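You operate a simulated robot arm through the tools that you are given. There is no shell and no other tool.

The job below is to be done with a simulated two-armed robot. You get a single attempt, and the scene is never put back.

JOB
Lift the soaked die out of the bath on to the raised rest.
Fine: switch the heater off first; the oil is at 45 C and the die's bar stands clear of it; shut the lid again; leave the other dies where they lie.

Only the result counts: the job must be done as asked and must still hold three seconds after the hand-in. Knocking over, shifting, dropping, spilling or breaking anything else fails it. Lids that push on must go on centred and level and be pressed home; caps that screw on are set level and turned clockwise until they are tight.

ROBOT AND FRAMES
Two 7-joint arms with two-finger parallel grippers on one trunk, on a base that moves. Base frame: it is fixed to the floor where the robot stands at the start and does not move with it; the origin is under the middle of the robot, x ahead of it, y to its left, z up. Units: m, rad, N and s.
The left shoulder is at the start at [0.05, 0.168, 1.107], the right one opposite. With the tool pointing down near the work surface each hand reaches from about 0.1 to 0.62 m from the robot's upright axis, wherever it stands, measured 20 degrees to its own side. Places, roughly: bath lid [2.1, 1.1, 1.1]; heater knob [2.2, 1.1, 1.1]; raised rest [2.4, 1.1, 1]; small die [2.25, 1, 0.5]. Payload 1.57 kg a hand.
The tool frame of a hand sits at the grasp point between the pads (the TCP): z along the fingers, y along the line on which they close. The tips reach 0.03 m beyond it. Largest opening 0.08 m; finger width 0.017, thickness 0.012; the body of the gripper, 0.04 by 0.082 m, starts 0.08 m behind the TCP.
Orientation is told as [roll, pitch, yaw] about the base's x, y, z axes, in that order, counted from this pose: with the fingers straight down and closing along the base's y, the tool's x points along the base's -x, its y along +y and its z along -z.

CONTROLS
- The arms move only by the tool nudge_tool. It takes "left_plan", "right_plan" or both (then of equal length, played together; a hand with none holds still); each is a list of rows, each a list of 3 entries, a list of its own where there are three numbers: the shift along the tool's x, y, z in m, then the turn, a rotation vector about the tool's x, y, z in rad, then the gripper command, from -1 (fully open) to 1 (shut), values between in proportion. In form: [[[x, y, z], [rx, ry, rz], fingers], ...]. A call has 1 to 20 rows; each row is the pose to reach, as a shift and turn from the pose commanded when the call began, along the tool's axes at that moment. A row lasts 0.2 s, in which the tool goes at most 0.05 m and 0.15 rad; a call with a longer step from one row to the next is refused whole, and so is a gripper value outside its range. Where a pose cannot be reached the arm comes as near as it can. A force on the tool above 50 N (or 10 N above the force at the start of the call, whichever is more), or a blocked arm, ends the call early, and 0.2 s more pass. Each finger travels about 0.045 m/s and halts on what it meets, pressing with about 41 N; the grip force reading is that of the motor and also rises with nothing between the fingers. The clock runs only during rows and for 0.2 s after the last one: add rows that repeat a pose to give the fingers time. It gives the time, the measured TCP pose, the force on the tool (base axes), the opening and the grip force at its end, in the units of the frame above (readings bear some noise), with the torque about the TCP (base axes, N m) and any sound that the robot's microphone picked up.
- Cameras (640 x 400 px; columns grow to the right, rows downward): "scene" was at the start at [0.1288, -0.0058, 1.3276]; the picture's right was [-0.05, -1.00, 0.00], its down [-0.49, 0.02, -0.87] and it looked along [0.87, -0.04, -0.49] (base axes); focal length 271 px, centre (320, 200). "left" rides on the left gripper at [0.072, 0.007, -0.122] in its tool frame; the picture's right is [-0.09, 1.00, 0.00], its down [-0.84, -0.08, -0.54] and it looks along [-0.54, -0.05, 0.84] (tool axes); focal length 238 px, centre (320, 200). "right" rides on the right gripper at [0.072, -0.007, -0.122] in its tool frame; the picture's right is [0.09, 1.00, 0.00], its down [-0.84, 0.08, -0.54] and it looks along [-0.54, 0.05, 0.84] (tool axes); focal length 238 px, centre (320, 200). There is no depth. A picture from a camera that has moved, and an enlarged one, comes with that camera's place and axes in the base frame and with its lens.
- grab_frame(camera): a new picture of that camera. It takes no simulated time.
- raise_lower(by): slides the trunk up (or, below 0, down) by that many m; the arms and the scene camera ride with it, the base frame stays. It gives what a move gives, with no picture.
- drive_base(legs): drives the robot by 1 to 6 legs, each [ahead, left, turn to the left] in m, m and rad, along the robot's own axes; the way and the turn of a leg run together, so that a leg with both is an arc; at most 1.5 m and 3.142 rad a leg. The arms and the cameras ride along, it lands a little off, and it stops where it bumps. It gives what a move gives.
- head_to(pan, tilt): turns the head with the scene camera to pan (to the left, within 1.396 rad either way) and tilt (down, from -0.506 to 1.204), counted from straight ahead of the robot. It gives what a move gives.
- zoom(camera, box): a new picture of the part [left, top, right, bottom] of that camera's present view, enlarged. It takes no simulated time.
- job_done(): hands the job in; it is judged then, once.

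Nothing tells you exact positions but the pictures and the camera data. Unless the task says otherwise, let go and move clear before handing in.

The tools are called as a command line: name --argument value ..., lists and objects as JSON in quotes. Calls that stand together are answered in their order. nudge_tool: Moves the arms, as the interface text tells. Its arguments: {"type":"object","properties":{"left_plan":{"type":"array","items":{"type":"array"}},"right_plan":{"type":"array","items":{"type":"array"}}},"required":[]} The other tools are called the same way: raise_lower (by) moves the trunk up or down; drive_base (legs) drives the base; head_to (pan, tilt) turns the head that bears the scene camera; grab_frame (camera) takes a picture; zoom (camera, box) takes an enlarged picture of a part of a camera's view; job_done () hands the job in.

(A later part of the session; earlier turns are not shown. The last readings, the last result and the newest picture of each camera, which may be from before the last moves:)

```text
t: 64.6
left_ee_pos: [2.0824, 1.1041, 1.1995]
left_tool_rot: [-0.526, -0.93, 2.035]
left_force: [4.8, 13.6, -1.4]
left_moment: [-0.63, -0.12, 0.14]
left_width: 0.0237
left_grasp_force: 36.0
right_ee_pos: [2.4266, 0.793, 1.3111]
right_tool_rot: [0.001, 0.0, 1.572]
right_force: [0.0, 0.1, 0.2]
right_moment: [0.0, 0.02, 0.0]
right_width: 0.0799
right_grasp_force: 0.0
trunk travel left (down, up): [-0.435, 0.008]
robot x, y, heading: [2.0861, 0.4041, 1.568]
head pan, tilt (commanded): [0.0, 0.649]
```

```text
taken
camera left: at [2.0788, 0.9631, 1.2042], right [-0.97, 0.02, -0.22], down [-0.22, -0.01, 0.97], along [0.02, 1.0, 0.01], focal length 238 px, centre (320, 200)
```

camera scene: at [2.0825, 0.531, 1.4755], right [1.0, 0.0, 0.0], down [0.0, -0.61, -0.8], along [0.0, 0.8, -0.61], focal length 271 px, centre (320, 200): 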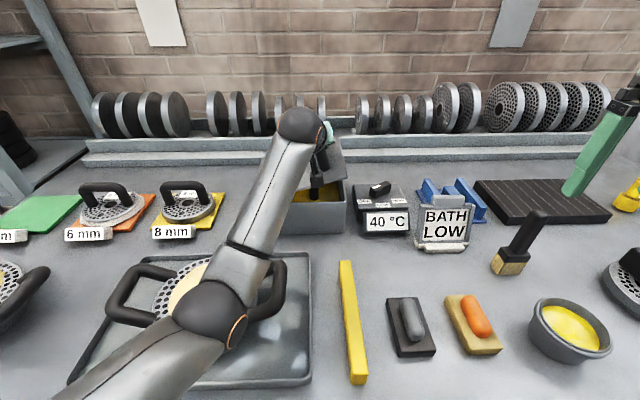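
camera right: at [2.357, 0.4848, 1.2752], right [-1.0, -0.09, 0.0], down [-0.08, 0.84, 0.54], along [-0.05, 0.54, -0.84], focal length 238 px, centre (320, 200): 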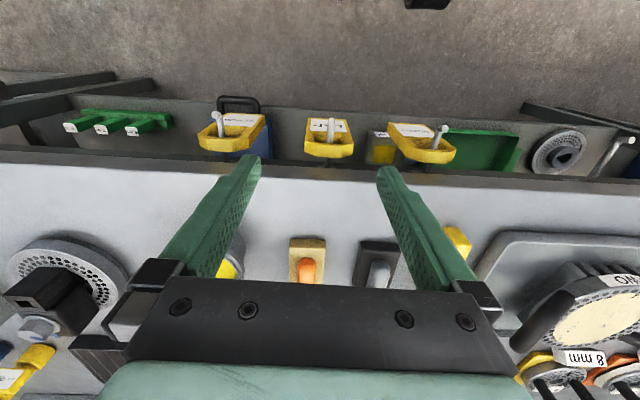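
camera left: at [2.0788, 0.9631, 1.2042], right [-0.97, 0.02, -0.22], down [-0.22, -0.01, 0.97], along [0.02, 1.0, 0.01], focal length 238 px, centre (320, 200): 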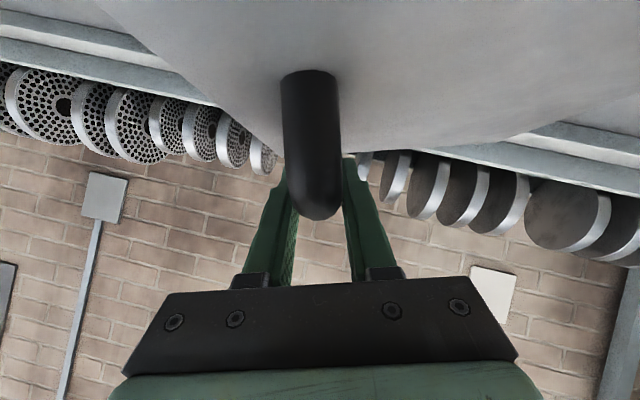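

The lid swings up nicely as a left hinge; oil and the die's bar are visible inside. I continue the arc by another 0.6 rad.

nudge_tool --left_plan '[[[-0.015, 0.0058, -0.0096], [0.054, 0, -0.0842], 1], [[-0.0295, 0.0133, -0.0189], [0.1081, 0, -0.1683], 1], [[-0.0432, 0.0226, -0.0277], [0.1621, 0, -0.2525], 1], [[-0.056, 0.0333, -0.036], [0.2161, 0, -0.3366], 1], [[-0.068, 0.0456, -0.0437], [0.2702, 0, -0.4208], 1], [[-0.0788, 0.0592, -0.0506], [0.3242, 0, -0.5049], 1]]'

grab_frame --camera "scene"

grab_frame --camera "left"

```text
t: 66.0
left_ee_pos: [1.9978, 1.101, 1.2747]
left_tool_rot: [-1.173, -0.55, 2.488]
left_force: [8.3, 16.1, 14.0]
left_moment: [-0.87, -0.05, -0.12]
left_width: 0.0237
left_grasp_force: 35.7
right_ee_pos: [2.4281, 0.7917, 1.3126]
right_tool_rot: [0.003, -0.001, 1.571]
right_force: [0.5, -0.3, 0.6]
right_moment: [0.01, -0.01, -0.01]
right_width: 0.08
right_grasp_force: 0.1
trunk travel left (down, up): [-0.435, 0.008]
robot x, y, heading: [2.0851, 0.4029, 1.57]
head pan, tilt (commanded): [0.0, 0.649]
```

```text
taken
camera scene: at [2.0832, 0.5297, 1.4758], right [1.0, 0.0, 0.0], down [0.0, -0.61, -0.8], along [0.0, 0.8, -0.61], focal length 271 px, centre (320, 200)
```

scene: 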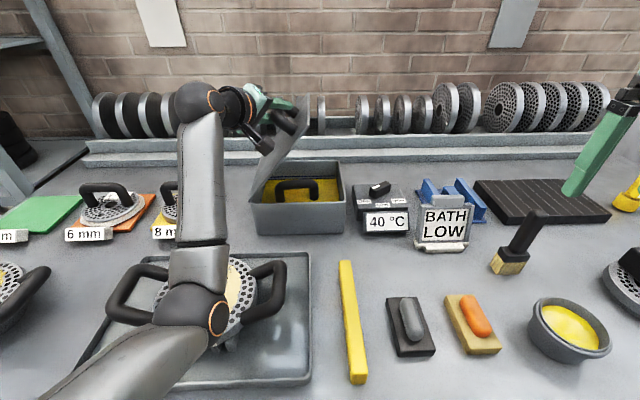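

```text
taken
camera left: at [1.9931, 0.9599, 1.274], right [-0.68, 0.03, -0.73], down [-0.73, -0.03, 0.68], along [0.0, 1.0, 0.04], focal length 238 px, centre (320, 200)
```

left: 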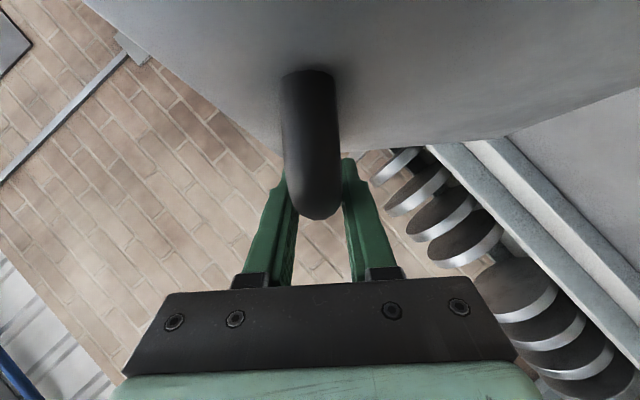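

Going well; small radial load suggests the hinge is at about (1.920, 1.103), so I correct for that. I carry on to about 1.46 rad.

nudge_tool --left_plan '[[[-0.0215, 0.0068, -0.0138], [0.0756, 0, -0.1178], 1], [[-0.0418, 0.017, -0.0269], [0.1513, 0, -0.2356], 1], [[-0.0602, 0.0319, -0.0386], [0.2269, 0, -0.3534], 1], [[-0.0767, 0.0497, -0.0492], [0.3026, 0, -0.4712], 1]]'

grab_frame --camera "scene"

zoom --camera "scene" --box '[220, 110, 380, 250]'

```text
t: 67.0
left_ee_pos: [1.8948, 1.0974, 1.2898]
left_tool_rot: [-1.509, -0.089, 2.596]
left_force: [-0.1, 7.3, -0.2]
left_moment: [0.36, 0.18, -0.43]
left_width: 0.0237
left_grasp_force: 35.9
right_ee_pos: [2.4261, 0.7915, 1.3131]
right_tool_rot: [0.002, -0.001, 1.572]
right_force: [-0.3, 0.1, -0.9]
right_moment: [0.0, -0.03, 0.04]
right_width: 0.0803
right_grasp_force: 0.0
trunk travel left (down, up): [-0.435, 0.008]
robot x, y, heading: [2.0845, 0.4037, 1.571]
head pan, tilt (commanded): [0.0, 0.649]
```

```text
taken
camera scene: at [2.0815, 0.5293, 1.4756], right [1.0, 0.0, 0.0], down [0.0, -0.61, -0.8], along [0.0, 0.8, -0.61], focal length 271 px, centre (320, 200)
```

scene: 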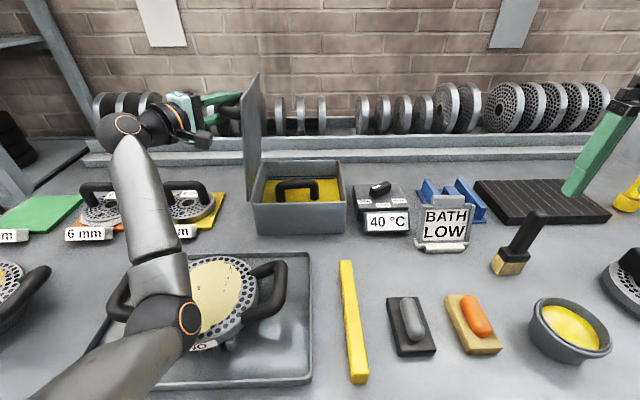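

```text
2.86 times, centred on (300, 180) of scene
camera zoom: at [2.0815, 0.5293, 1.4756], right [1.0, 0.0, 0.0], down [0.0, -0.61, -0.8], along [0.0, 0.8, -0.61], focal length 774 px, centre (377, 257)
```

zoom: 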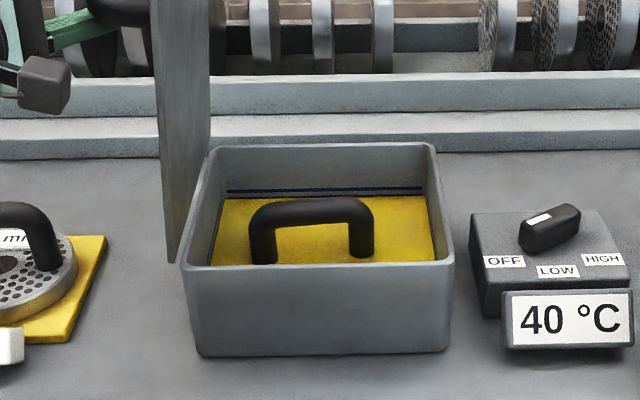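

The lid is at about 84°. Inside, the die's arch handle runs along x, just above the oil. I continue a bit past vertical to find where the lid rests.

nudge_tool --left_plan '[[[-0.0211, 0.0083, -0.0136], [0.0756, 0, -0.1178], 1], [[-0.0411, 0.0199, -0.0264], [0.1513, 0, -0.2356], 1]]'

zoom --camera "scene" --box '[180, 90, 380, 250]'

```text
t: 67.6
left_ee_pos: [1.8497, 1.0957, 1.2779]
left_tool_rot: [-1.666, 0.144, 2.589]
left_force: [6.6, 11.4, 8.4]
left_moment: [-0.02, 0.19, -0.69]
left_width: 0.0237
left_grasp_force: 36.0
right_ee_pos: [2.4271, 0.7914, 1.3123]
right_tool_rot: [0.002, 0.001, 1.568]
right_force: [0.3, -0.9, 0.0]
right_moment: [0.01, -0.01, 0.03]
right_width: 0.0799
right_grasp_force: 0.1
trunk travel left (down, up): [-0.435, 0.008]
robot x, y, heading: [2.0815, 0.4048, 1.564]
head pan, tilt (commanded): [0.0, 0.649]
```

```text
2.50 times, centred on (280, 170) of scene
camera zoom: at [2.0842, 0.5294, 1.4759], right [1.0, 0.0, 0.0], down [0.0, -0.61, -0.8], along [0.0, 0.8, -0.61], focal length 677 px, centre (420, 275)
```

zoom: 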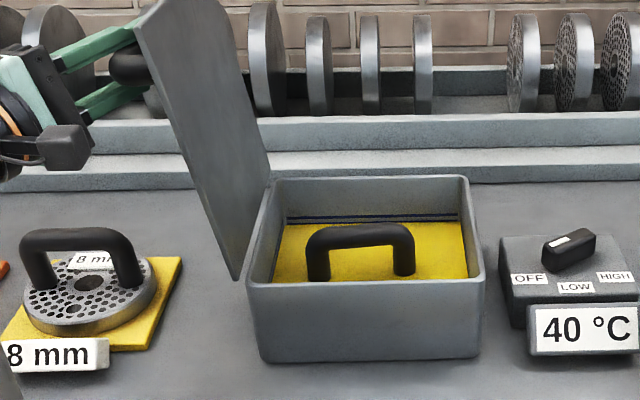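

nudge_tool --left_plan '[[[0, 0, 0], [0, 0, 0], 1], [[0, 0, 0], [0, 0, 0], 1]]'

```text
t: 68.2
left_ee_pos: [1.8489, 1.0961, 1.2774]
left_tool_rot: [-1.668, 0.143, 2.59]
left_force: [11.2, 15.1, 13.6]
left_moment: [-0.12, 0.02, -0.71]
left_width: 0.0238
left_grasp_force: 36.0
right_ee_pos: [2.4279, 0.7901, 1.3134]
right_tool_rot: [0.002, 0.001, 1.571]
right_force: [0.0, 1.1, 0.2]
right_moment: [0.02, -0.01, 0.0]
right_width: 0.08
right_grasp_force: 0.1
trunk travel left (down, up): [-0.435, 0.008]
robot x, y, heading: [2.0839, 0.4044, 1.567]
head pan, tilt (commanded): [0.0, 0.649]
```

A steady ~15 N shows the lid is against its stop at about 98°, past vertical, so it should stay. I ease off slightly and open the fingers.

nudge_tool --left_plan '[[[0.0061, -0.0019, 0.0039], [-0.0216, 0, 0.0337], 1], [[0.0061, -0.0019, 0.0039], [-0.0216, 0, 0.0337], 0.2], [[0.0061, -0.0019, 0.0039], [-0.0216, 0, 0.0337], -0.3], [[0.0061, -0.0019, 0.0039], [-0.0216, 0, 0.0337], -0.3], [[0.0061, -0.0019, 0.0039], [-0.0216, 0, 0.0337], -0.3]]'

zoom --camera "scene" --box '[180, 90, 380, 250]'

grab_frame --camera "left"

```text
t: 69.4
left_ee_pos: [1.8511, 1.0947, 1.2792]
left_tool_rot: [-1.642, 0.109, 2.598]
left_force: [-0.9, 0.0, 0.4]
left_moment: [-0.02, -0.02, 0.01]
left_width: 0.0521
left_grasp_force: 0.1
right_ee_pos: [2.4256, 0.7902, 1.3127]
right_tool_rot: [0.0, -0.002, 1.571]
right_force: [-0.1, 0.1, -0.3]
right_moment: [0.02, 0.0, 0.01]
right_width: 0.08
right_grasp_force: 0.1
trunk travel left (down, up): [-0.435, 0.008]
robot x, y, heading: [2.0854, 0.4038, 1.567]
head pan, tilt (commanded): [0.0, 0.649]
```

```text
2.50 times, centred on (280, 170) of scene
camera zoom: at [2.0815, 0.5282, 1.4758], right [1.0, 0.0, 0.0], down [0.0, -0.6, -0.8], along [0.0, 0.8, -0.6], focal length 677 px, centre (420, 275)
```

zoom: 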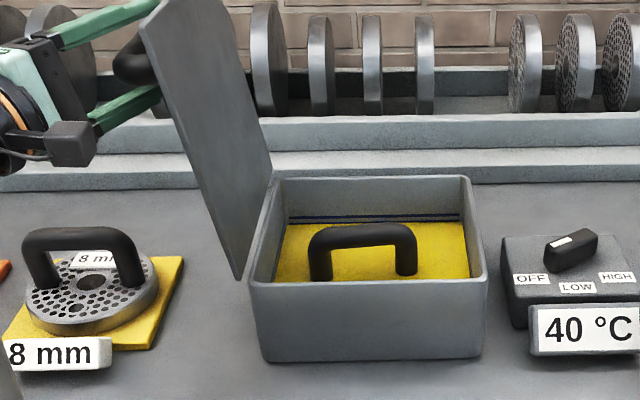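

```text
taken
camera left: at [1.8508, 0.9538, 1.273], right [0.05, 0.05, -1.0], down [-1.0, -0.03, -0.05], along [-0.04, 1.0, 0.05], focal length 238 px, centre (320, 200)
```

left: 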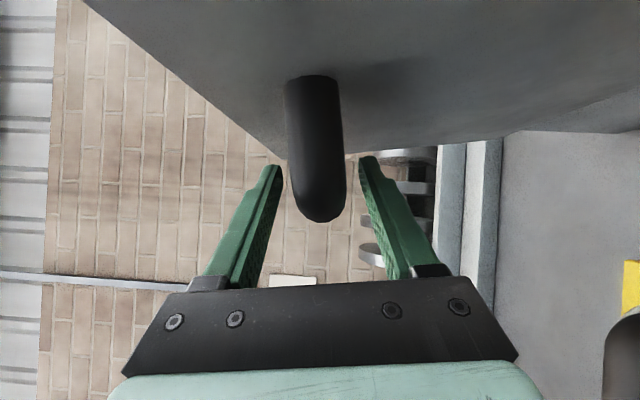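

The lid stays open on its own. I back the left hand out along its axis, then roll it back upright at a safe height.

nudge_tool --left_plan '[[[0, 0, -0.04], [0, 0, 0], -0.3], [[0, 0, -0.08], [0, 0, 0], -0.3], [[0, 0, -0.12], [0, 0, 0], -0.3]]'

nudge_tool --left_plan '[[[0.0107, -0.0051, -0.006], [-0.0766, 0, 0.1192], -0.3], [[0.0213, -0.0103, -0.012], [-0.1531, 0, 0.2384], -0.3], [[0.032, -0.0154, -0.018], [-0.2297, 0, 0.3576], -0.3], [[0.0426, -0.0205, -0.024], [-0.3062, 0, 0.4768], -0.3], [[0.0533, -0.0256, -0.03], [-0.3828, 0, 0.5961], -0.3], [[0.0639, -0.0308, -0.0362], [-0.4593, 0, 0.7153], -0.3], [[0.0746, -0.0359, -0.0422], [-0.5359, 0, 0.8345], -0.3], [[0.0852, -0.041, -0.0483], [-0.6124, 0, 0.9537], -0.3], [[0.0959, -0.0461, -0.0543], [-0.689, 0, 1.0729], -0.3], [[0.1065, -0.0513, -0.0603], [-0.7655, 0, 1.1921], -0.3], [[0.1172, -0.0564, -0.0664], [-0.8421, 0, 1.3113], -0.3], [[0.1278, -0.0615, -0.0724], [-0.9185, 0, 1.4306], -0.3], [[0.1278, -0.0615, -0.0724], [-0.9185, 0, 1.4306], -0.3]]'

grab_frame --camera "scene"

grab_frame --camera "left"

```text
t: 70.2
left_ee_pos: [1.8036, 0.9856, 1.288]
left_tool_rot: [-1.661, 0.094, 2.59]
left_force: [-1.3, -0.5, 0.2]
left_moment: [-0.01, -0.01, -0.02]
left_width: 0.052
left_grasp_force: 0.0
right_ee_pos: [2.4371, 0.7817, 1.3153]
right_tool_rot: [0.01, -0.01, 1.569]
right_force: [-0.4, -0.3, -0.3]
right_moment: [0.01, 0.0, -0.03]
right_width: 0.0803
right_grasp_force: 0.1
trunk travel left (down, up): [-0.435, 0.008]
robot x, y, heading: [2.0817, 0.404, 1.568]
head pan, tilt (commanded): [0.0, 0.649]
```

```text
t: 73.0
left_ee_pos: [1.8525, 0.8654, 1.3399]
left_tool_rot: [-0.002, -1.0, 1.602]
left_force: [-0.7, 0.9, 0.0]
left_moment: [0.01, 0.0, -0.01]
left_width: 0.0519
left_grasp_force: 0.1
right_ee_pos: [2.4251, 0.7916, 1.314]
right_tool_rot: [-0.001, -0.003, 1.57]
right_force: [-0.5, 0.1, 1.0]
right_moment: [-0.01, 0.03, 0.01]
right_width: 0.0797
right_grasp_force: 0.1
trunk travel left (down, up): [-0.435, 0.008]
robot x, y, heading: [2.085, 0.4007, 1.568]
head pan, tilt (commanded): [0.0, 0.649]
```

```text
taken
camera scene: at [2.0813, 0.5285, 1.4758], right [1.0, 0.0, 0.0], down [0.0, -0.6, -0.8], along [0.0, 0.8, -0.6], focal length 271 px, centre (320, 200)
```

scene: 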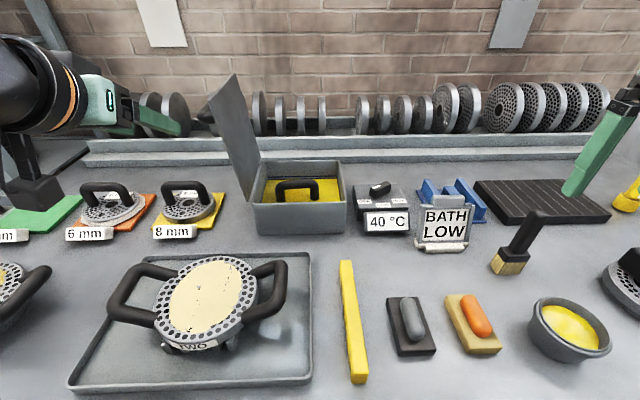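

```text
taken
camera left: at [1.8498, 0.7243, 1.3459], right [-1.0, 0.02, 0.08], down [0.08, 0.0, 1.0], along [0.02, 1.0, 0.0], focal length 238 px, centre (320, 200)
```

left: 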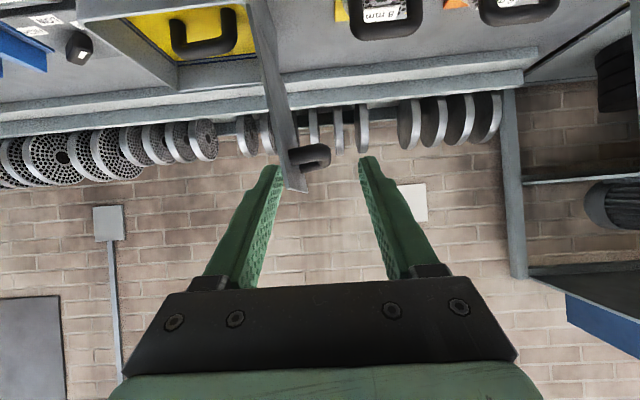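

zoom --camera "scene" --box '[240, 150, 360, 240]'

zoom --camera "left" --box '[80, 0, 320, 110]'

zoom --camera "right" --box '[0, 0, 640, 400]'

```text
4.44 times, centred on (300, 195) of scene
camera zoom: at [2.0813, 0.5285, 1.4758], right [1.0, 0.0, 0.0], down [0.0, -0.6, -0.8], along [0.0, 0.8, -0.6], focal length 1204 px, centre (409, 222)
```

zoom: 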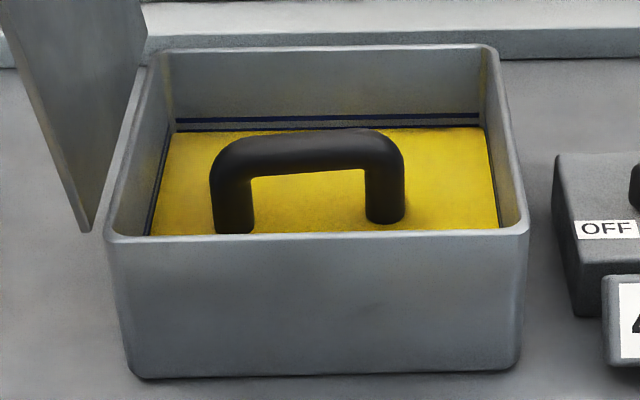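

```text
2.67 times, centred on (200, 55) of left
camera zoom: at [1.8498, 0.7243, 1.3459], right [-1.0, 0.02, 0.08], down [0.08, 0.0, 1.0], along [0.02, 1.0, 0.0], focal length 636 px, centre (640, 587)
```

zoom: 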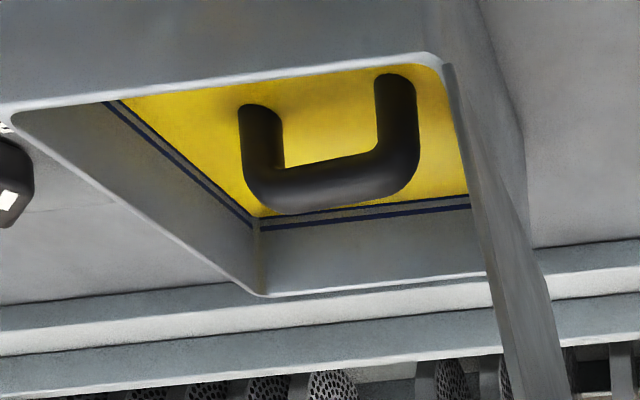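

```text
1.00 times, centred on (320, 200) of right (not enlarged: the box is as wide or as high as the picture)
camera zoom: at [2.4326, 0.7187, 1.4353], right [-1.0, -0.09, 0.0], down [-0.08, 0.84, 0.54], along [-0.05, 0.54, -0.84], focal length 238 px, centre (320, 200)
```

zoom: 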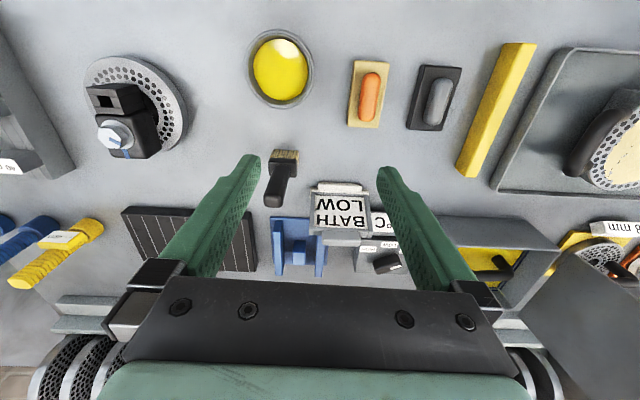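

The die's handle bar runs nearly along x (yaw ≈ 0.15 rad), centre about [2.022, 1.11], bar centre z≈1.083, oil at z≈1.036. I'll take it with the left hand rolled 90°, so I shift the base right to put the left shoulder in front of it.

drive_base --legs '[[0.0, -0.135, 0.0]]'

nudge_tool --left_plan '[[[0.01, -0.005, -0.005], [0, 0.1, 0], -0.3], [[0.02, -0.01, -0.01], [0, 0.2, 0], -0.3], [[0.03, -0.015, -0.015], [0, 0.3, 0], -0.3], [[0.03, -0.015, -0.015], [0, 0.3, 0], -0.3]]'

grab_frame --camera "left"

grab_frame --camera "scene"

```text
t: 74.8
left_ee_pos: [1.9865, 0.8638, 1.3406]
left_tool_rot: [-0.006, -1.001, 1.607]
left_force: [0.0, 1.6, 0.2]
left_moment: [-0.01, -0.01, -0.01]
left_width: 0.052
left_grasp_force: 0.1
right_ee_pos: [2.5587, 0.7912, 1.3118]
right_tool_rot: [0.0, -0.001, 1.575]
right_force: [-0.1, 0.4, 0.4]
right_moment: [-0.01, 0.0, 0.0]
right_width: 0.0801
right_grasp_force: 0.1
trunk travel left (down, up): [-0.435, 0.008]
robot x, y, heading: [2.2167, 0.4027, 1.571]
head pan, tilt (commanded): [0.0, 0.649]
```

```text
t: 75.8
left_ee_pos: [2.0014, 0.8348, 1.3227]
left_tool_rot: [-0.003, -0.699, 1.605]
left_force: [0.1, 1.0, -0.7]
left_moment: [-0.02, 0.03, -0.01]
left_width: 0.052
left_grasp_force: 0.0
right_ee_pos: [2.5606, 0.7927, 1.3129]
right_tool_rot: [0.0, -0.003, 1.574]
right_force: [-0.3, 1.0, 0.1]
right_moment: [0.01, 0.07, -0.01]
right_width: 0.08
right_grasp_force: 0.0
trunk travel left (down, up): [-0.435, 0.008]
robot x, y, heading: [2.2207, 0.4019, 1.572]
head pan, tilt (commanded): [0.0, 0.649]
```

```text
taken
camera left: at [1.9987, 0.7022, 1.3703], right [-1.0, 0.04, 0.06], down [0.06, 0.29, 0.95], along [0.02, 0.96, -0.3], focal length 238 px, centre (320, 200)
```

left: 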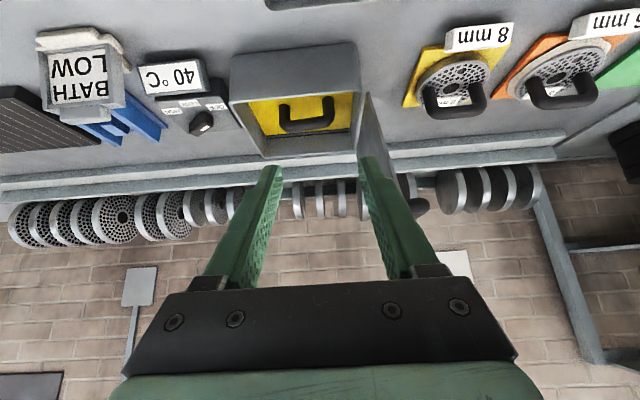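

```text
taken
camera scene: at [2.2156, 0.5285, 1.4758], right [1.0, 0.0, 0.0], down [0.0, -0.6, -0.8], along [0.0, 0.8, -0.6], focal length 271 px, centre (320, 200)
```

scene: 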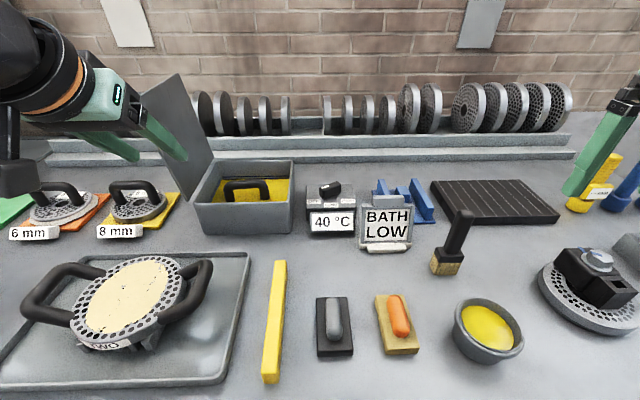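

zoom --camera "left" --box '[215, 30, 375, 165]'

zoom --camera "scene" --box '[180, 140, 320, 240]'

zoom --camera "scene" --box '[350, 160, 470, 260]'

```text
2.96 times, centred on (295, 98) of left
camera zoom: at [1.9987, 0.7022, 1.3703], right [-1.0, 0.04, 0.06], down [0.06, 0.29, 0.95], along [0.02, 0.96, -0.3], focal length 706 px, centre (394, 504)
```

zoom: 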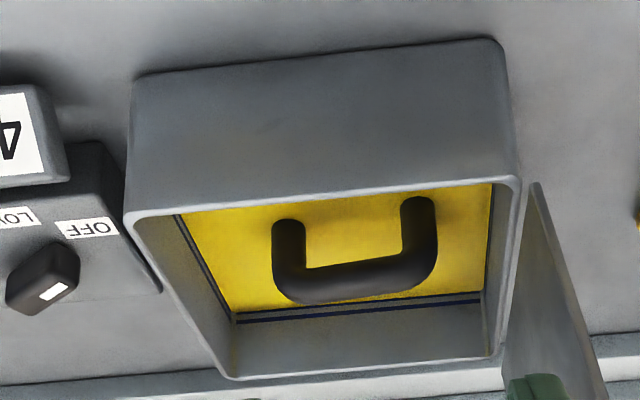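

```text
4.00 times, centred on (250, 190) of scene
camera zoom: at [2.2156, 0.5285, 1.4758], right [1.0, 0.0, 0.0], down [0.0, -0.6, -0.8], along [0.0, 0.8, -0.6], focal length 1084 px, centre (600, 240)
```

zoom: 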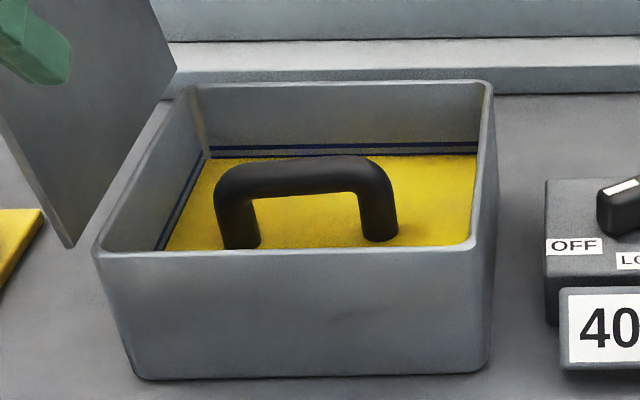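

```text
4.00 times, centred on (410, 210) of scene
camera zoom: at [2.2156, 0.5285, 1.4758], right [1.0, 0.0, 0.0], down [0.0, -0.6, -0.8], along [0.0, 0.8, -0.6], focal length 1084 px, centre (-40, 160)
```

zoom: 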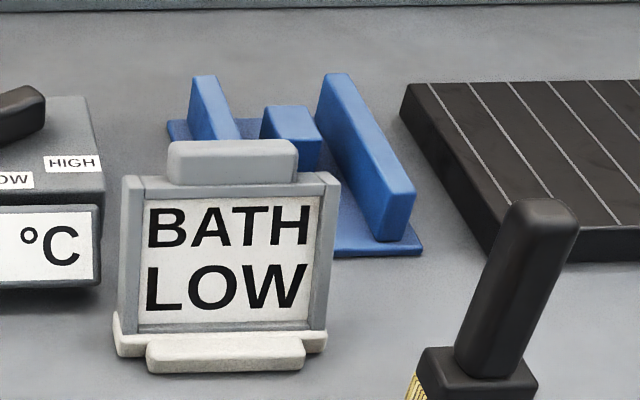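

Bar centre refined to about [2.022, 1.118, 1.080], yaw ≈ 0.155. I roll the left hand −90° about its axis here in free space, so the fingers can straddle the bar front-to-back with the camera on the right side.

nudge_tool --left_plan '[[[0, 0, 0], [0, 0, -0.1428], -0.3], [[0, 0, 0], [0, 0, -0.2856], -0.3], [[0, 0, 0], [0, 0, -0.4284], -0.3], [[0, 0, 0], [0, 0, -0.5712], -0.3], [[0, 0, 0], [0, 0, -0.714], -0.3], [[0, 0, 0], [0, 0, -0.8568], -0.3], [[0, 0, 0], [0, 0, -0.9996], -0.3], [[0, 0, 0], [0, 0, -1.1424], -0.3], [[0, 0, 0], [0, 0, -1.2852], -0.3], [[0, 0, 0], [0, 0, -1.428], -0.3], [[0, 0, 0], [0, 0, -1.5708], -0.3], [[0, 0, 0], [0, 0, -1.5708], -0.3]]'

grab_frame --camera "left"

grab_frame --camera "scene"

```text
t: 78.4
left_ee_pos: [2.0016, 0.8353, 1.3242]
left_tool_rot: [-0.7, 0.005, -3.106]
left_force: [-0.8, -1.0, 0.7]
left_moment: [0.0, -0.03, -0.03]
left_width: 0.052
left_grasp_force: 0.0
right_ee_pos: [2.5593, 0.791, 1.3127]
right_tool_rot: [-0.001, -0.003, 1.575]
right_force: [0.7, 0.3, 0.4]
right_moment: [0.01, 0.01, 0.01]
right_width: 0.08
right_grasp_force: 0.1
trunk travel left (down, up): [-0.435, 0.008]
robot x, y, heading: [2.216, 0.4026, 1.576]
head pan, tilt (commanded): [0.0, 0.649]
```

```text
taken
camera left: at [2.076, 0.7555, 1.413], right [-0.06, -0.76, -0.64], down [-0.83, -0.32, 0.46], along [-0.56, 0.56, -0.61], focal length 238 px, centre (320, 200)
```

left: 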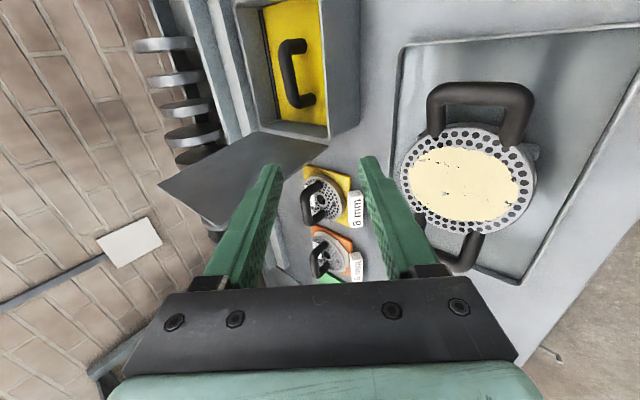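

```text
taken
camera scene: at [2.2157, 0.5284, 1.4758], right [1.0, 0.0, 0.0], down [0.0, -0.6, -0.8], along [0.0, 0.8, -0.6], focal length 271 px, centre (320, 200)
```

scene: 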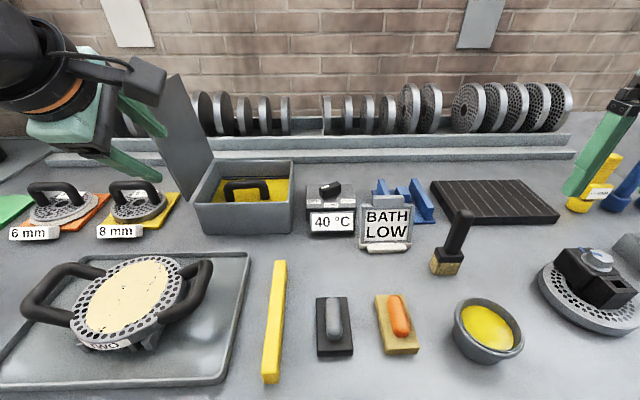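

The roll worked. Now I yaw slightly to match the bar and move to a pre-grasp point 15 cm back along the approach line.

nudge_tool --left_plan '[[[0.007, -0.0098, 0.0351], [0, -0.013, -0.0154], -0.3], [[0.0141, -0.0196, 0.0703], [0, -0.026, -0.0308], -0.3], [[0.0211, -0.0294, 0.1054], [0, -0.039, -0.0463], -0.3], [[0.0282, -0.0392, 0.1405], [0, -0.0519, -0.0617], -0.3], [[0.0352, -0.049, 0.1757], [0, -0.0649, -0.0771], -0.3], [[0.0423, -0.0588, 0.2108], [0, -0.0779, -0.0925], -0.3], [[0.0423, -0.0588, 0.2108], [0, -0.0779, -0.0925], -0.3]]'

grab_frame --camera "left"

zoom --camera "scene" --box '[150, 90, 330, 240]'

```text
t: 80.0
left_ee_pos: [2.0386, 1.0165, 1.2007]
left_tool_rot: [-0.699, 0.006, -2.987]
left_force: [-0.8, -0.5, 0.1]
left_moment: [0.02, 0.01, 0.0]
left_width: 0.0521
left_grasp_force: 0.0
right_ee_pos: [2.5582, 0.7914, 1.314]
right_tool_rot: [0.0, 0.0, 1.574]
right_force: [-0.3, -0.5, -0.2]
right_moment: [0.01, 0.0, 0.03]
right_width: 0.08
right_grasp_force: 0.0
trunk travel left (down, up): [-0.435, 0.008]
robot x, y, heading: [2.2195, 0.4033, 1.568]
head pan, tilt (commanded): [0.0, 0.649]
```

```text
taken
camera left: at [2.1209, 0.9458, 1.2908], right [0.03, -0.77, -0.64], down [-0.78, -0.42, 0.46], along [-0.62, 0.49, -0.61], focal length 238 px, centre (320, 200)
```

left: 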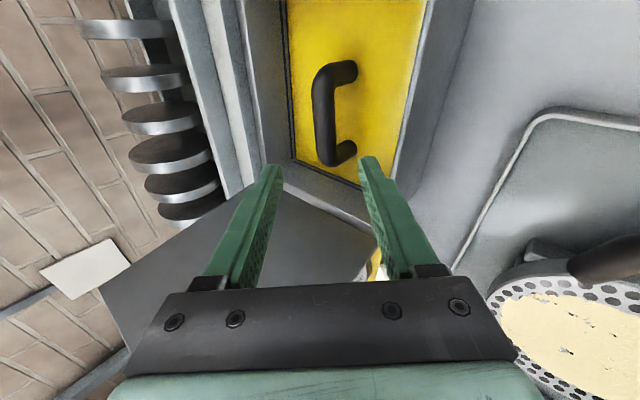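

```text
2.67 times, centred on (240, 165) of scene
camera zoom: at [2.2154, 0.5279, 1.4759], right [1.0, 0.0, 0.0], down [0.0, -0.6, -0.8], along [0.0, 0.8, -0.6], focal length 722 px, centre (533, 293)
```

zoom: 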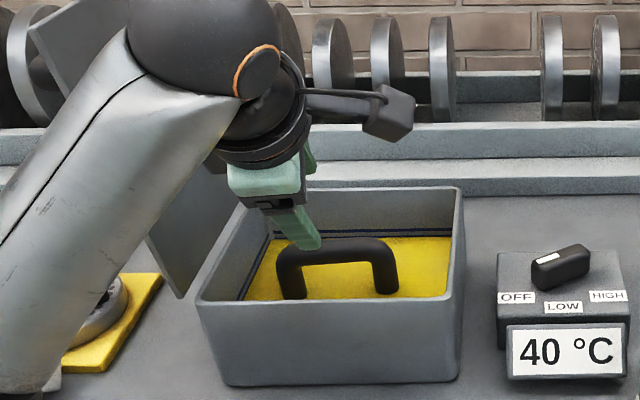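

zoom --camera "left" --box '[260, 40, 420, 180]'

```text
2.86 times, centred on (340, 110) of left
camera zoom: at [2.1209, 0.9458, 1.2908], right [0.03, -0.77, -0.64], down [-0.78, -0.42, 0.46], along [-0.62, 0.49, -0.61], focal length 681 px, centre (263, 457)
```

zoom: 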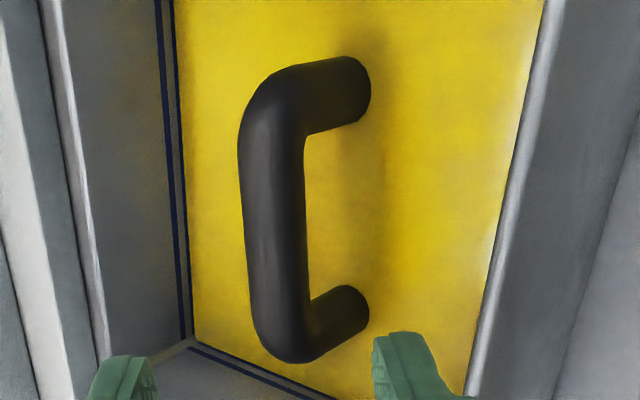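

The bar is about 6 mm toward the lower finger relative to my line, so I correct that and advance 10 cm with the opening reduced to about 45 mm.

nudge_tool --left_plan '[[[0.0035, 0.0055, 0.03], [0, 0, 0], -0.12], [[0.0035, 0.0055, 0.065], [0, 0, 0], -0.12], [[0.0035, 0.0055, 0.1], [0, 0, 0], -0.12], [[0.0035, 0.0055, 0.1], [0, 0, 0], -0.12]]'

grab_frame --camera "left"

zoom --camera "scene" --box '[170, 110, 330, 240]'

```text
t: 81.0
left_ee_pos: [2.0314, 1.0781, 1.1215]
left_tool_rot: [-0.699, 0.002, -2.988]
left_force: [0.0, -0.2, 0.0]
left_moment: [0.02, 0.01, -0.02]
left_width: 0.0447
left_grasp_force: 0.1
right_ee_pos: [2.5583, 0.7916, 1.3133]
right_tool_rot: [0.001, -0.001, 1.575]
right_force: [-0.9, -0.2, 0.3]
right_moment: [-0.01, 0.0, 0.02]
right_width: 0.0798
right_grasp_force: 0.2
trunk travel left (down, up): [-0.435, 0.008]
robot x, y, heading: [2.22, 0.4027, 1.577]
head pan, tilt (commanded): [0.0, 0.649]
```

```text
taken
camera left: at [2.1156, 1.0071, 1.2108], right [0.03, -0.77, -0.64], down [-0.78, -0.41, 0.46], along [-0.62, 0.49, -0.61], focal length 238 px, centre (320, 200)
```

left: 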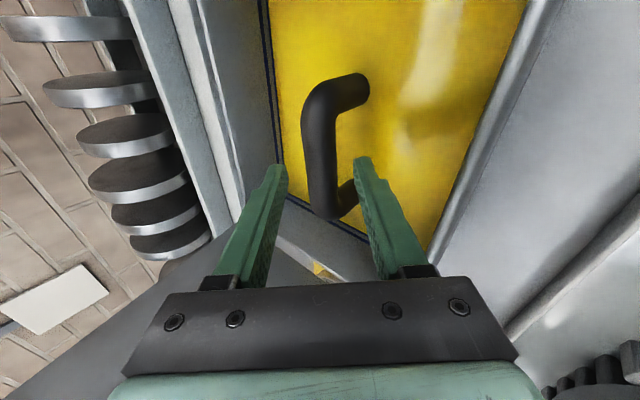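

```text
3.08 times, centred on (250, 175) of scene
camera zoom: at [2.2156, 0.528, 1.4759], right [1.0, 0.0, 0.0], down [0.0, -0.6, -0.8], along [0.0, 0.8, -0.6], focal length 834 px, centre (535, 277)
```

zoom: 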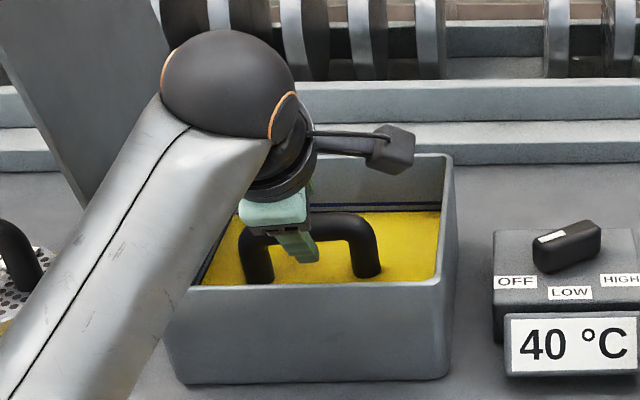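

The bar is centred between the fingertips. I advance the last 5 cm and check.

nudge_tool --left_plan '[[[0, 0, 0.02], [0, 0, 0], -0.12], [[0, 0, 0.04], [0, 0, 0], -0.12], [[0, 0, 0.05], [0, 0, 0], -0.12], [[0, 0, 0.05], [0, 0, 0], -0.12]]'

grab_frame --camera "left"

zoom --camera "scene" --box '[170, 110, 330, 240]'

```text
t: 82.0
left_ee_pos: [2.0286, 1.1114, 1.0821]
left_tool_rot: [-0.7, 0.003, -2.987]
left_force: [-0.3, -0.2, 0.3]
left_moment: [-0.01, 0.04, 0.01]
left_width: 0.0446
left_grasp_force: 0.0
right_ee_pos: [2.5592, 0.7915, 1.3126]
right_tool_rot: [0.001, -0.002, 1.575]
right_force: [0.3, -0.9, -0.1]
right_moment: [-0.02, -0.01, -0.01]
right_width: 0.0799
right_grasp_force: 0.0
trunk travel left (down, up): [-0.435, 0.008]
robot x, y, heading: [2.2198, 0.4059, 1.574]
head pan, tilt (commanded): [0.0, 0.649]
```

```text
taken
camera left: at [2.1113, 1.0403, 1.1726], right [0.03, -0.77, -0.64], down [-0.78, -0.41, 0.46], along [-0.62, 0.49, -0.61], focal length 238 px, centre (320, 200)
```

left: 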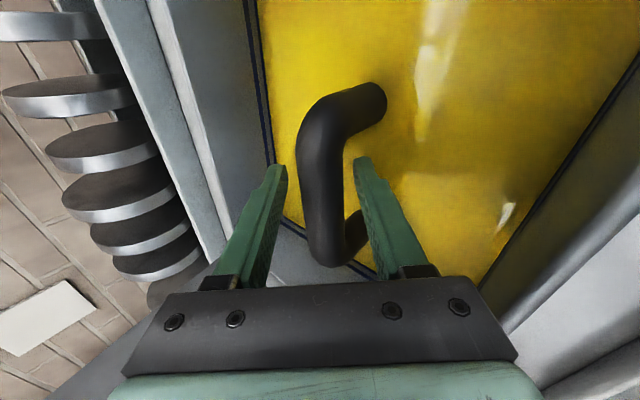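

```text
3.08 times, centred on (250, 175) of scene
camera zoom: at [2.2157, 0.5283, 1.4758], right [1.0, 0.0, 0.0], down [0.0, -0.6, -0.8], along [0.0, 0.8, -0.6], focal length 834 px, centre (535, 277)
```

zoom: 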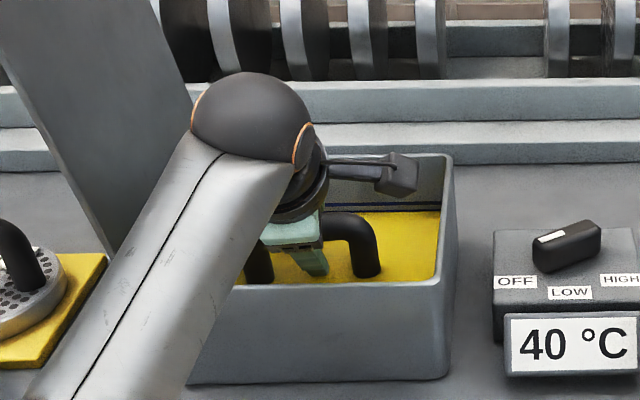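

The bar sits at the grasp point. I close the fingers on it.

nudge_tool --left_plan '[[[0, 0, 0], [0, 0, 0], 1], [[0, 0, 0], [0, 0, 0], 1], [[0, 0, 0], [0, 0, 0], 1], [[0, 0, 0], [0, 0, 0], 1]]'

grab_frame --camera "left"

```text
t: 83.0
left_ee_pos: [2.0284, 1.111, 1.0819]
left_tool_rot: [-0.7, 0.002, -2.987]
left_force: [-0.2, -2.1, 0.0]
left_moment: [-0.06, 0.21, 0.11]
left_width: 0.0234
left_grasp_force: 35.7
right_ee_pos: [2.5593, 0.7934, 1.3141]
right_tool_rot: [0.0, -0.002, 1.575]
right_force: [0.4, 0.1, 0.4]
right_moment: [0.03, 0.0, 0.02]
right_width: 0.0798
right_grasp_force: 0.0
trunk travel left (down, up): [-0.435, 0.008]
robot x, y, heading: [2.2143, 0.402, 1.576]
head pan, tilt (commanded): [0.0, 0.649]
```

```text
taken
camera left: at [2.1114, 1.0403, 1.1719], right [0.03, -0.77, -0.64], down [-0.78, -0.41, 0.46], along [-0.62, 0.49, -0.61], focal length 238 px, centre (320, 200)
```

left: 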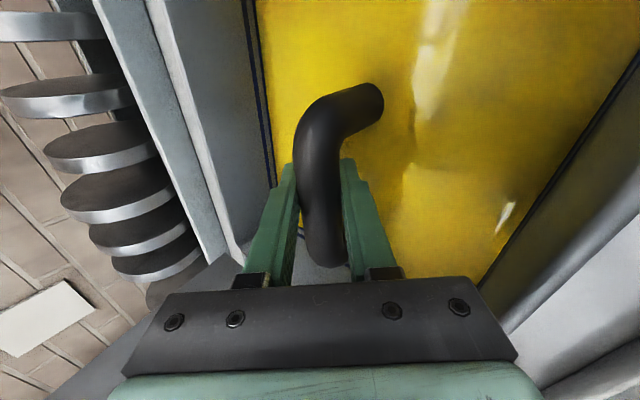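

A clean grip with almost no side load. I lift straight up slowly, first 3 cm.

nudge_tool --left_plan '[[[0, -0.0064, -0.0076], [0, 0, 0], 1], [[0, -0.0129, -0.0153], [0, 0, 0], 1], [[0, -0.0193, -0.0229], [0, 0, 0], 1], [[0, -0.0193, -0.0229], [0, 0, 0], 1]]'

grab_frame --camera "left"

zoom --camera "scene" --box '[170, 110, 330, 240]'

```text
t: 84.0
left_ee_pos: [2.0279, 1.1129, 1.1103]
left_tool_rot: [-0.698, 0.004, -2.988]
left_force: [-0.7, 0.7, -11.5]
left_moment: [0.11, -0.01, 0.0]
left_width: 0.0234
left_grasp_force: 35.7
right_ee_pos: [2.558, 0.7939, 1.3131]
right_tool_rot: [-0.001, 0.001, 1.574]
right_force: [0.8, -1.3, -0.3]
right_moment: [-0.02, 0.02, 0.02]
right_width: 0.0801
right_grasp_force: 0.0
trunk travel left (down, up): [-0.435, 0.008]
robot x, y, heading: [2.2196, 0.4058, 1.572]
head pan, tilt (commanded): [0.0, 0.649]
```

```text
taken
camera left: at [2.1109, 1.0413, 1.2008], right [0.03, -0.77, -0.64], down [-0.78, -0.41, 0.46], along [-0.62, 0.49, -0.61], focal length 238 px, centre (320, 200)
```

left: 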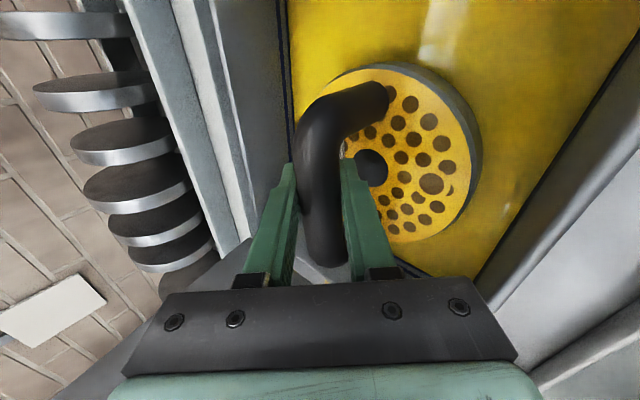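

```text
3.08 times, centred on (250, 175) of scene
camera zoom: at [2.2152, 0.53, 1.4756], right [1.0, 0.0, 0.0], down [0.0, -0.61, -0.8], along [0.0, 0.8, -0.61], focal length 834 px, centre (535, 277)
```

zoom: 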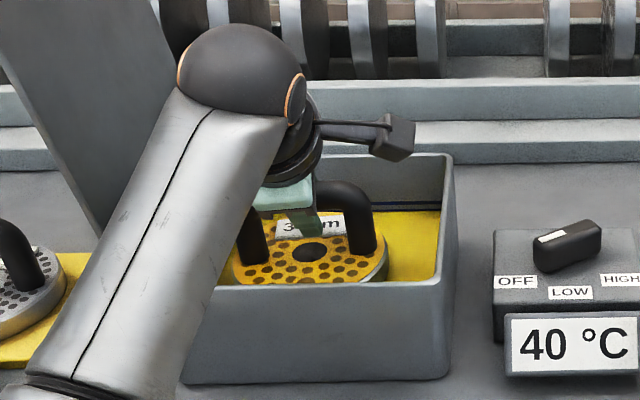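

The die (a perforated disc, about 1.1 kg) is coming out level. I lift another 10 cm to clear the rim.

nudge_tool --left_plan '[[[0, -0.0129, -0.0153], [0, 0, 0], 1], [[0, -0.0258, -0.0306], [0, 0, 0], 1], [[0, -0.0387, -0.0459], [0, 0, 0], 1], [[0, -0.0515, -0.0612], [0, 0, 0], 1], [[0, -0.0644, -0.0765], [0, 0, 0], 1], [[0, -0.0644, -0.0765], [0, 0, 0], 1]]'

grab_frame --camera "left"

grab_frame --camera "scene"

zoom --camera "scene" --box '[170, 90, 330, 240]'

```text
t: 85.4
left_ee_pos: [2.0261, 1.1126, 1.2095]
left_tool_rot: [-0.697, 0.003, -2.987]
left_force: [-0.7, -0.3, -11.8]
left_moment: [0.04, -0.03, -0.01]
left_width: 0.0238
left_grasp_force: 36.2
right_ee_pos: [2.5584, 0.7936, 1.3112]
right_tool_rot: [0.001, 0.002, 1.576]
right_force: [-0.2, 0.1, 0.0]
right_moment: [-0.01, 0.0, 0.04]
right_width: 0.0801
right_grasp_force: 0.0
trunk travel left (down, up): [-0.435, 0.008]
robot x, y, heading: [2.2209, 0.4034, 1.573]
head pan, tilt (commanded): [0.0, 0.649]
```

```text
taken
camera left: at [2.1095, 1.0408, 1.2999], right [0.03, -0.77, -0.64], down [-0.78, -0.41, 0.46], along [-0.62, 0.49, -0.61], focal length 238 px, centre (320, 200)
```

left: 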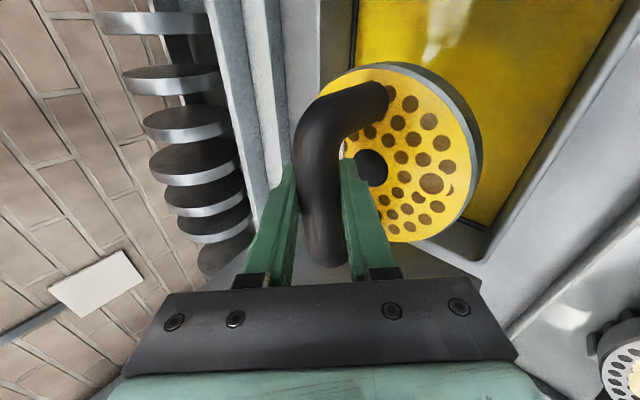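

```text
taken
camera scene: at [2.215, 0.5302, 1.4756], right [1.0, 0.0, 0.0], down [0.0, -0.61, -0.8], along [0.0, 0.8, -0.61], focal length 271 px, centre (320, 200)
```

scene: 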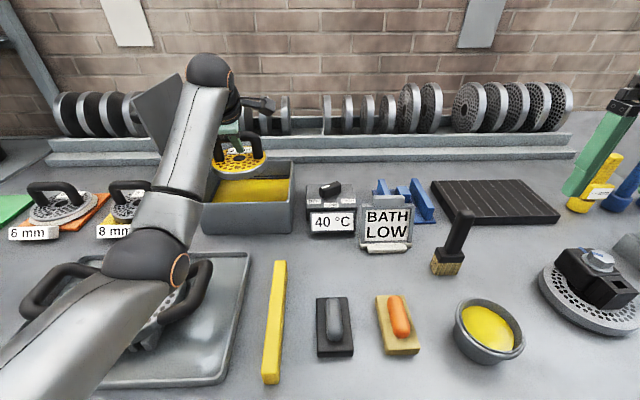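

```text
2.67 times, centred on (250, 165) of scene
camera zoom: at [2.215, 0.5302, 1.4756], right [1.0, 0.0, 0.0], down [0.0, -0.61, -0.8], along [0.0, 0.8, -0.61], focal length 722 px, centre (507, 293)
```

zoom: 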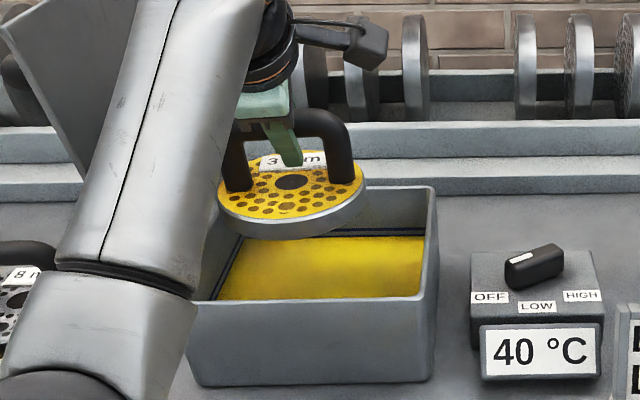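

The die is clear of the bath: disc about 135 mm across. Before driving right with it, I raise it a little more and look to the right to check that the way is free for the right arm.

nudge_tool --left_plan '[[[0, -0.0129, -0.0153], [0, 0, 0], 1], [[0, -0.0258, -0.0306], [0, 0, 0], 1], [[0, -0.0322, -0.0382], [0, 0, 0], 1], [[0, -0.0322, -0.0382], [0, 0, 0], 1]]' --right_plan '[[[0, 0.04, 0], [0, 0, 0], -1], [[0, 0.08, 0], [0, 0, 0], -1], [[0, 0.12, 0], [0, 0, 0], -1], [[0, 0.15, 0], [0, 0, 0], -1]]'

head_to --pan -0.7 --tilt 0.5

grab_frame --camera "scene"

```text
t: 86.4
left_ee_pos: [2.0252, 1.113, 1.2586]
left_tool_rot: [-0.696, 0.005, -2.99]
left_force: [-0.1, -0.1, -11.4]
left_moment: [0.09, -0.04, -0.03]
left_width: 0.0234
left_grasp_force: 36.0
right_ee_pos: [2.4071, 0.7935, 1.3127]
right_tool_rot: [-0.001, 0.0, 1.574]
right_force: [0.5, -0.3, -0.5]
right_moment: [0.0, -0.03, 0.03]
right_width: 0.0799
right_grasp_force: 0.1
trunk travel left (down, up): [-0.435, 0.008]
robot x, y, heading: [2.2172, 0.4037, 1.572]
head pan, tilt (commanded): [0.0, 0.649]
```

```text
t: 87.5
left_ee_pos: [2.0276, 1.1129, 1.2589]
left_tool_rot: [-0.698, 0.003, -2.988]
left_force: [-0.8, -0.1, -11.9]
left_moment: [0.06, -0.04, 0.03]
left_width: 0.0237
left_grasp_force: 35.9
right_ee_pos: [2.4097, 0.793, 1.3142]
right_tool_rot: [-0.001, 0.0, 1.575]
right_force: [0.2, 0.1, 0.6]
right_moment: [-0.01, 0.01, 0.0]
right_width: 0.0802
right_grasp_force: 0.1
trunk travel left (down, up): [-0.435, 0.008]
robot x, y, heading: [2.2174, 0.4061, 1.575]
head pan, tilt (commanded): [-0.7, 0.499]
```

```text
taken
camera scene: at [2.2739, 0.5129, 1.489], right [0.77, -0.64, 0.0], down [-0.31, -0.37, -0.88], along [0.56, 0.67, -0.48], focal length 271 px, centre (320, 200)
```

scene: 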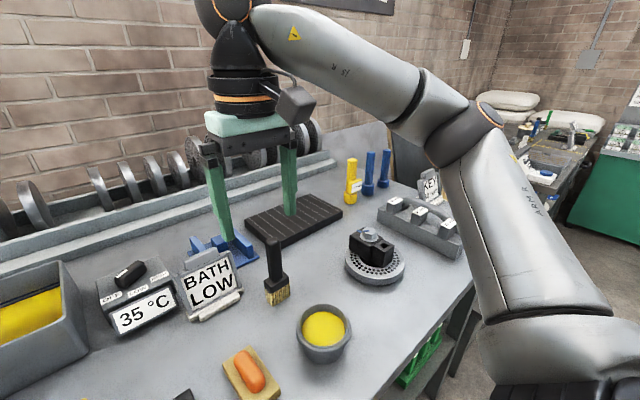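

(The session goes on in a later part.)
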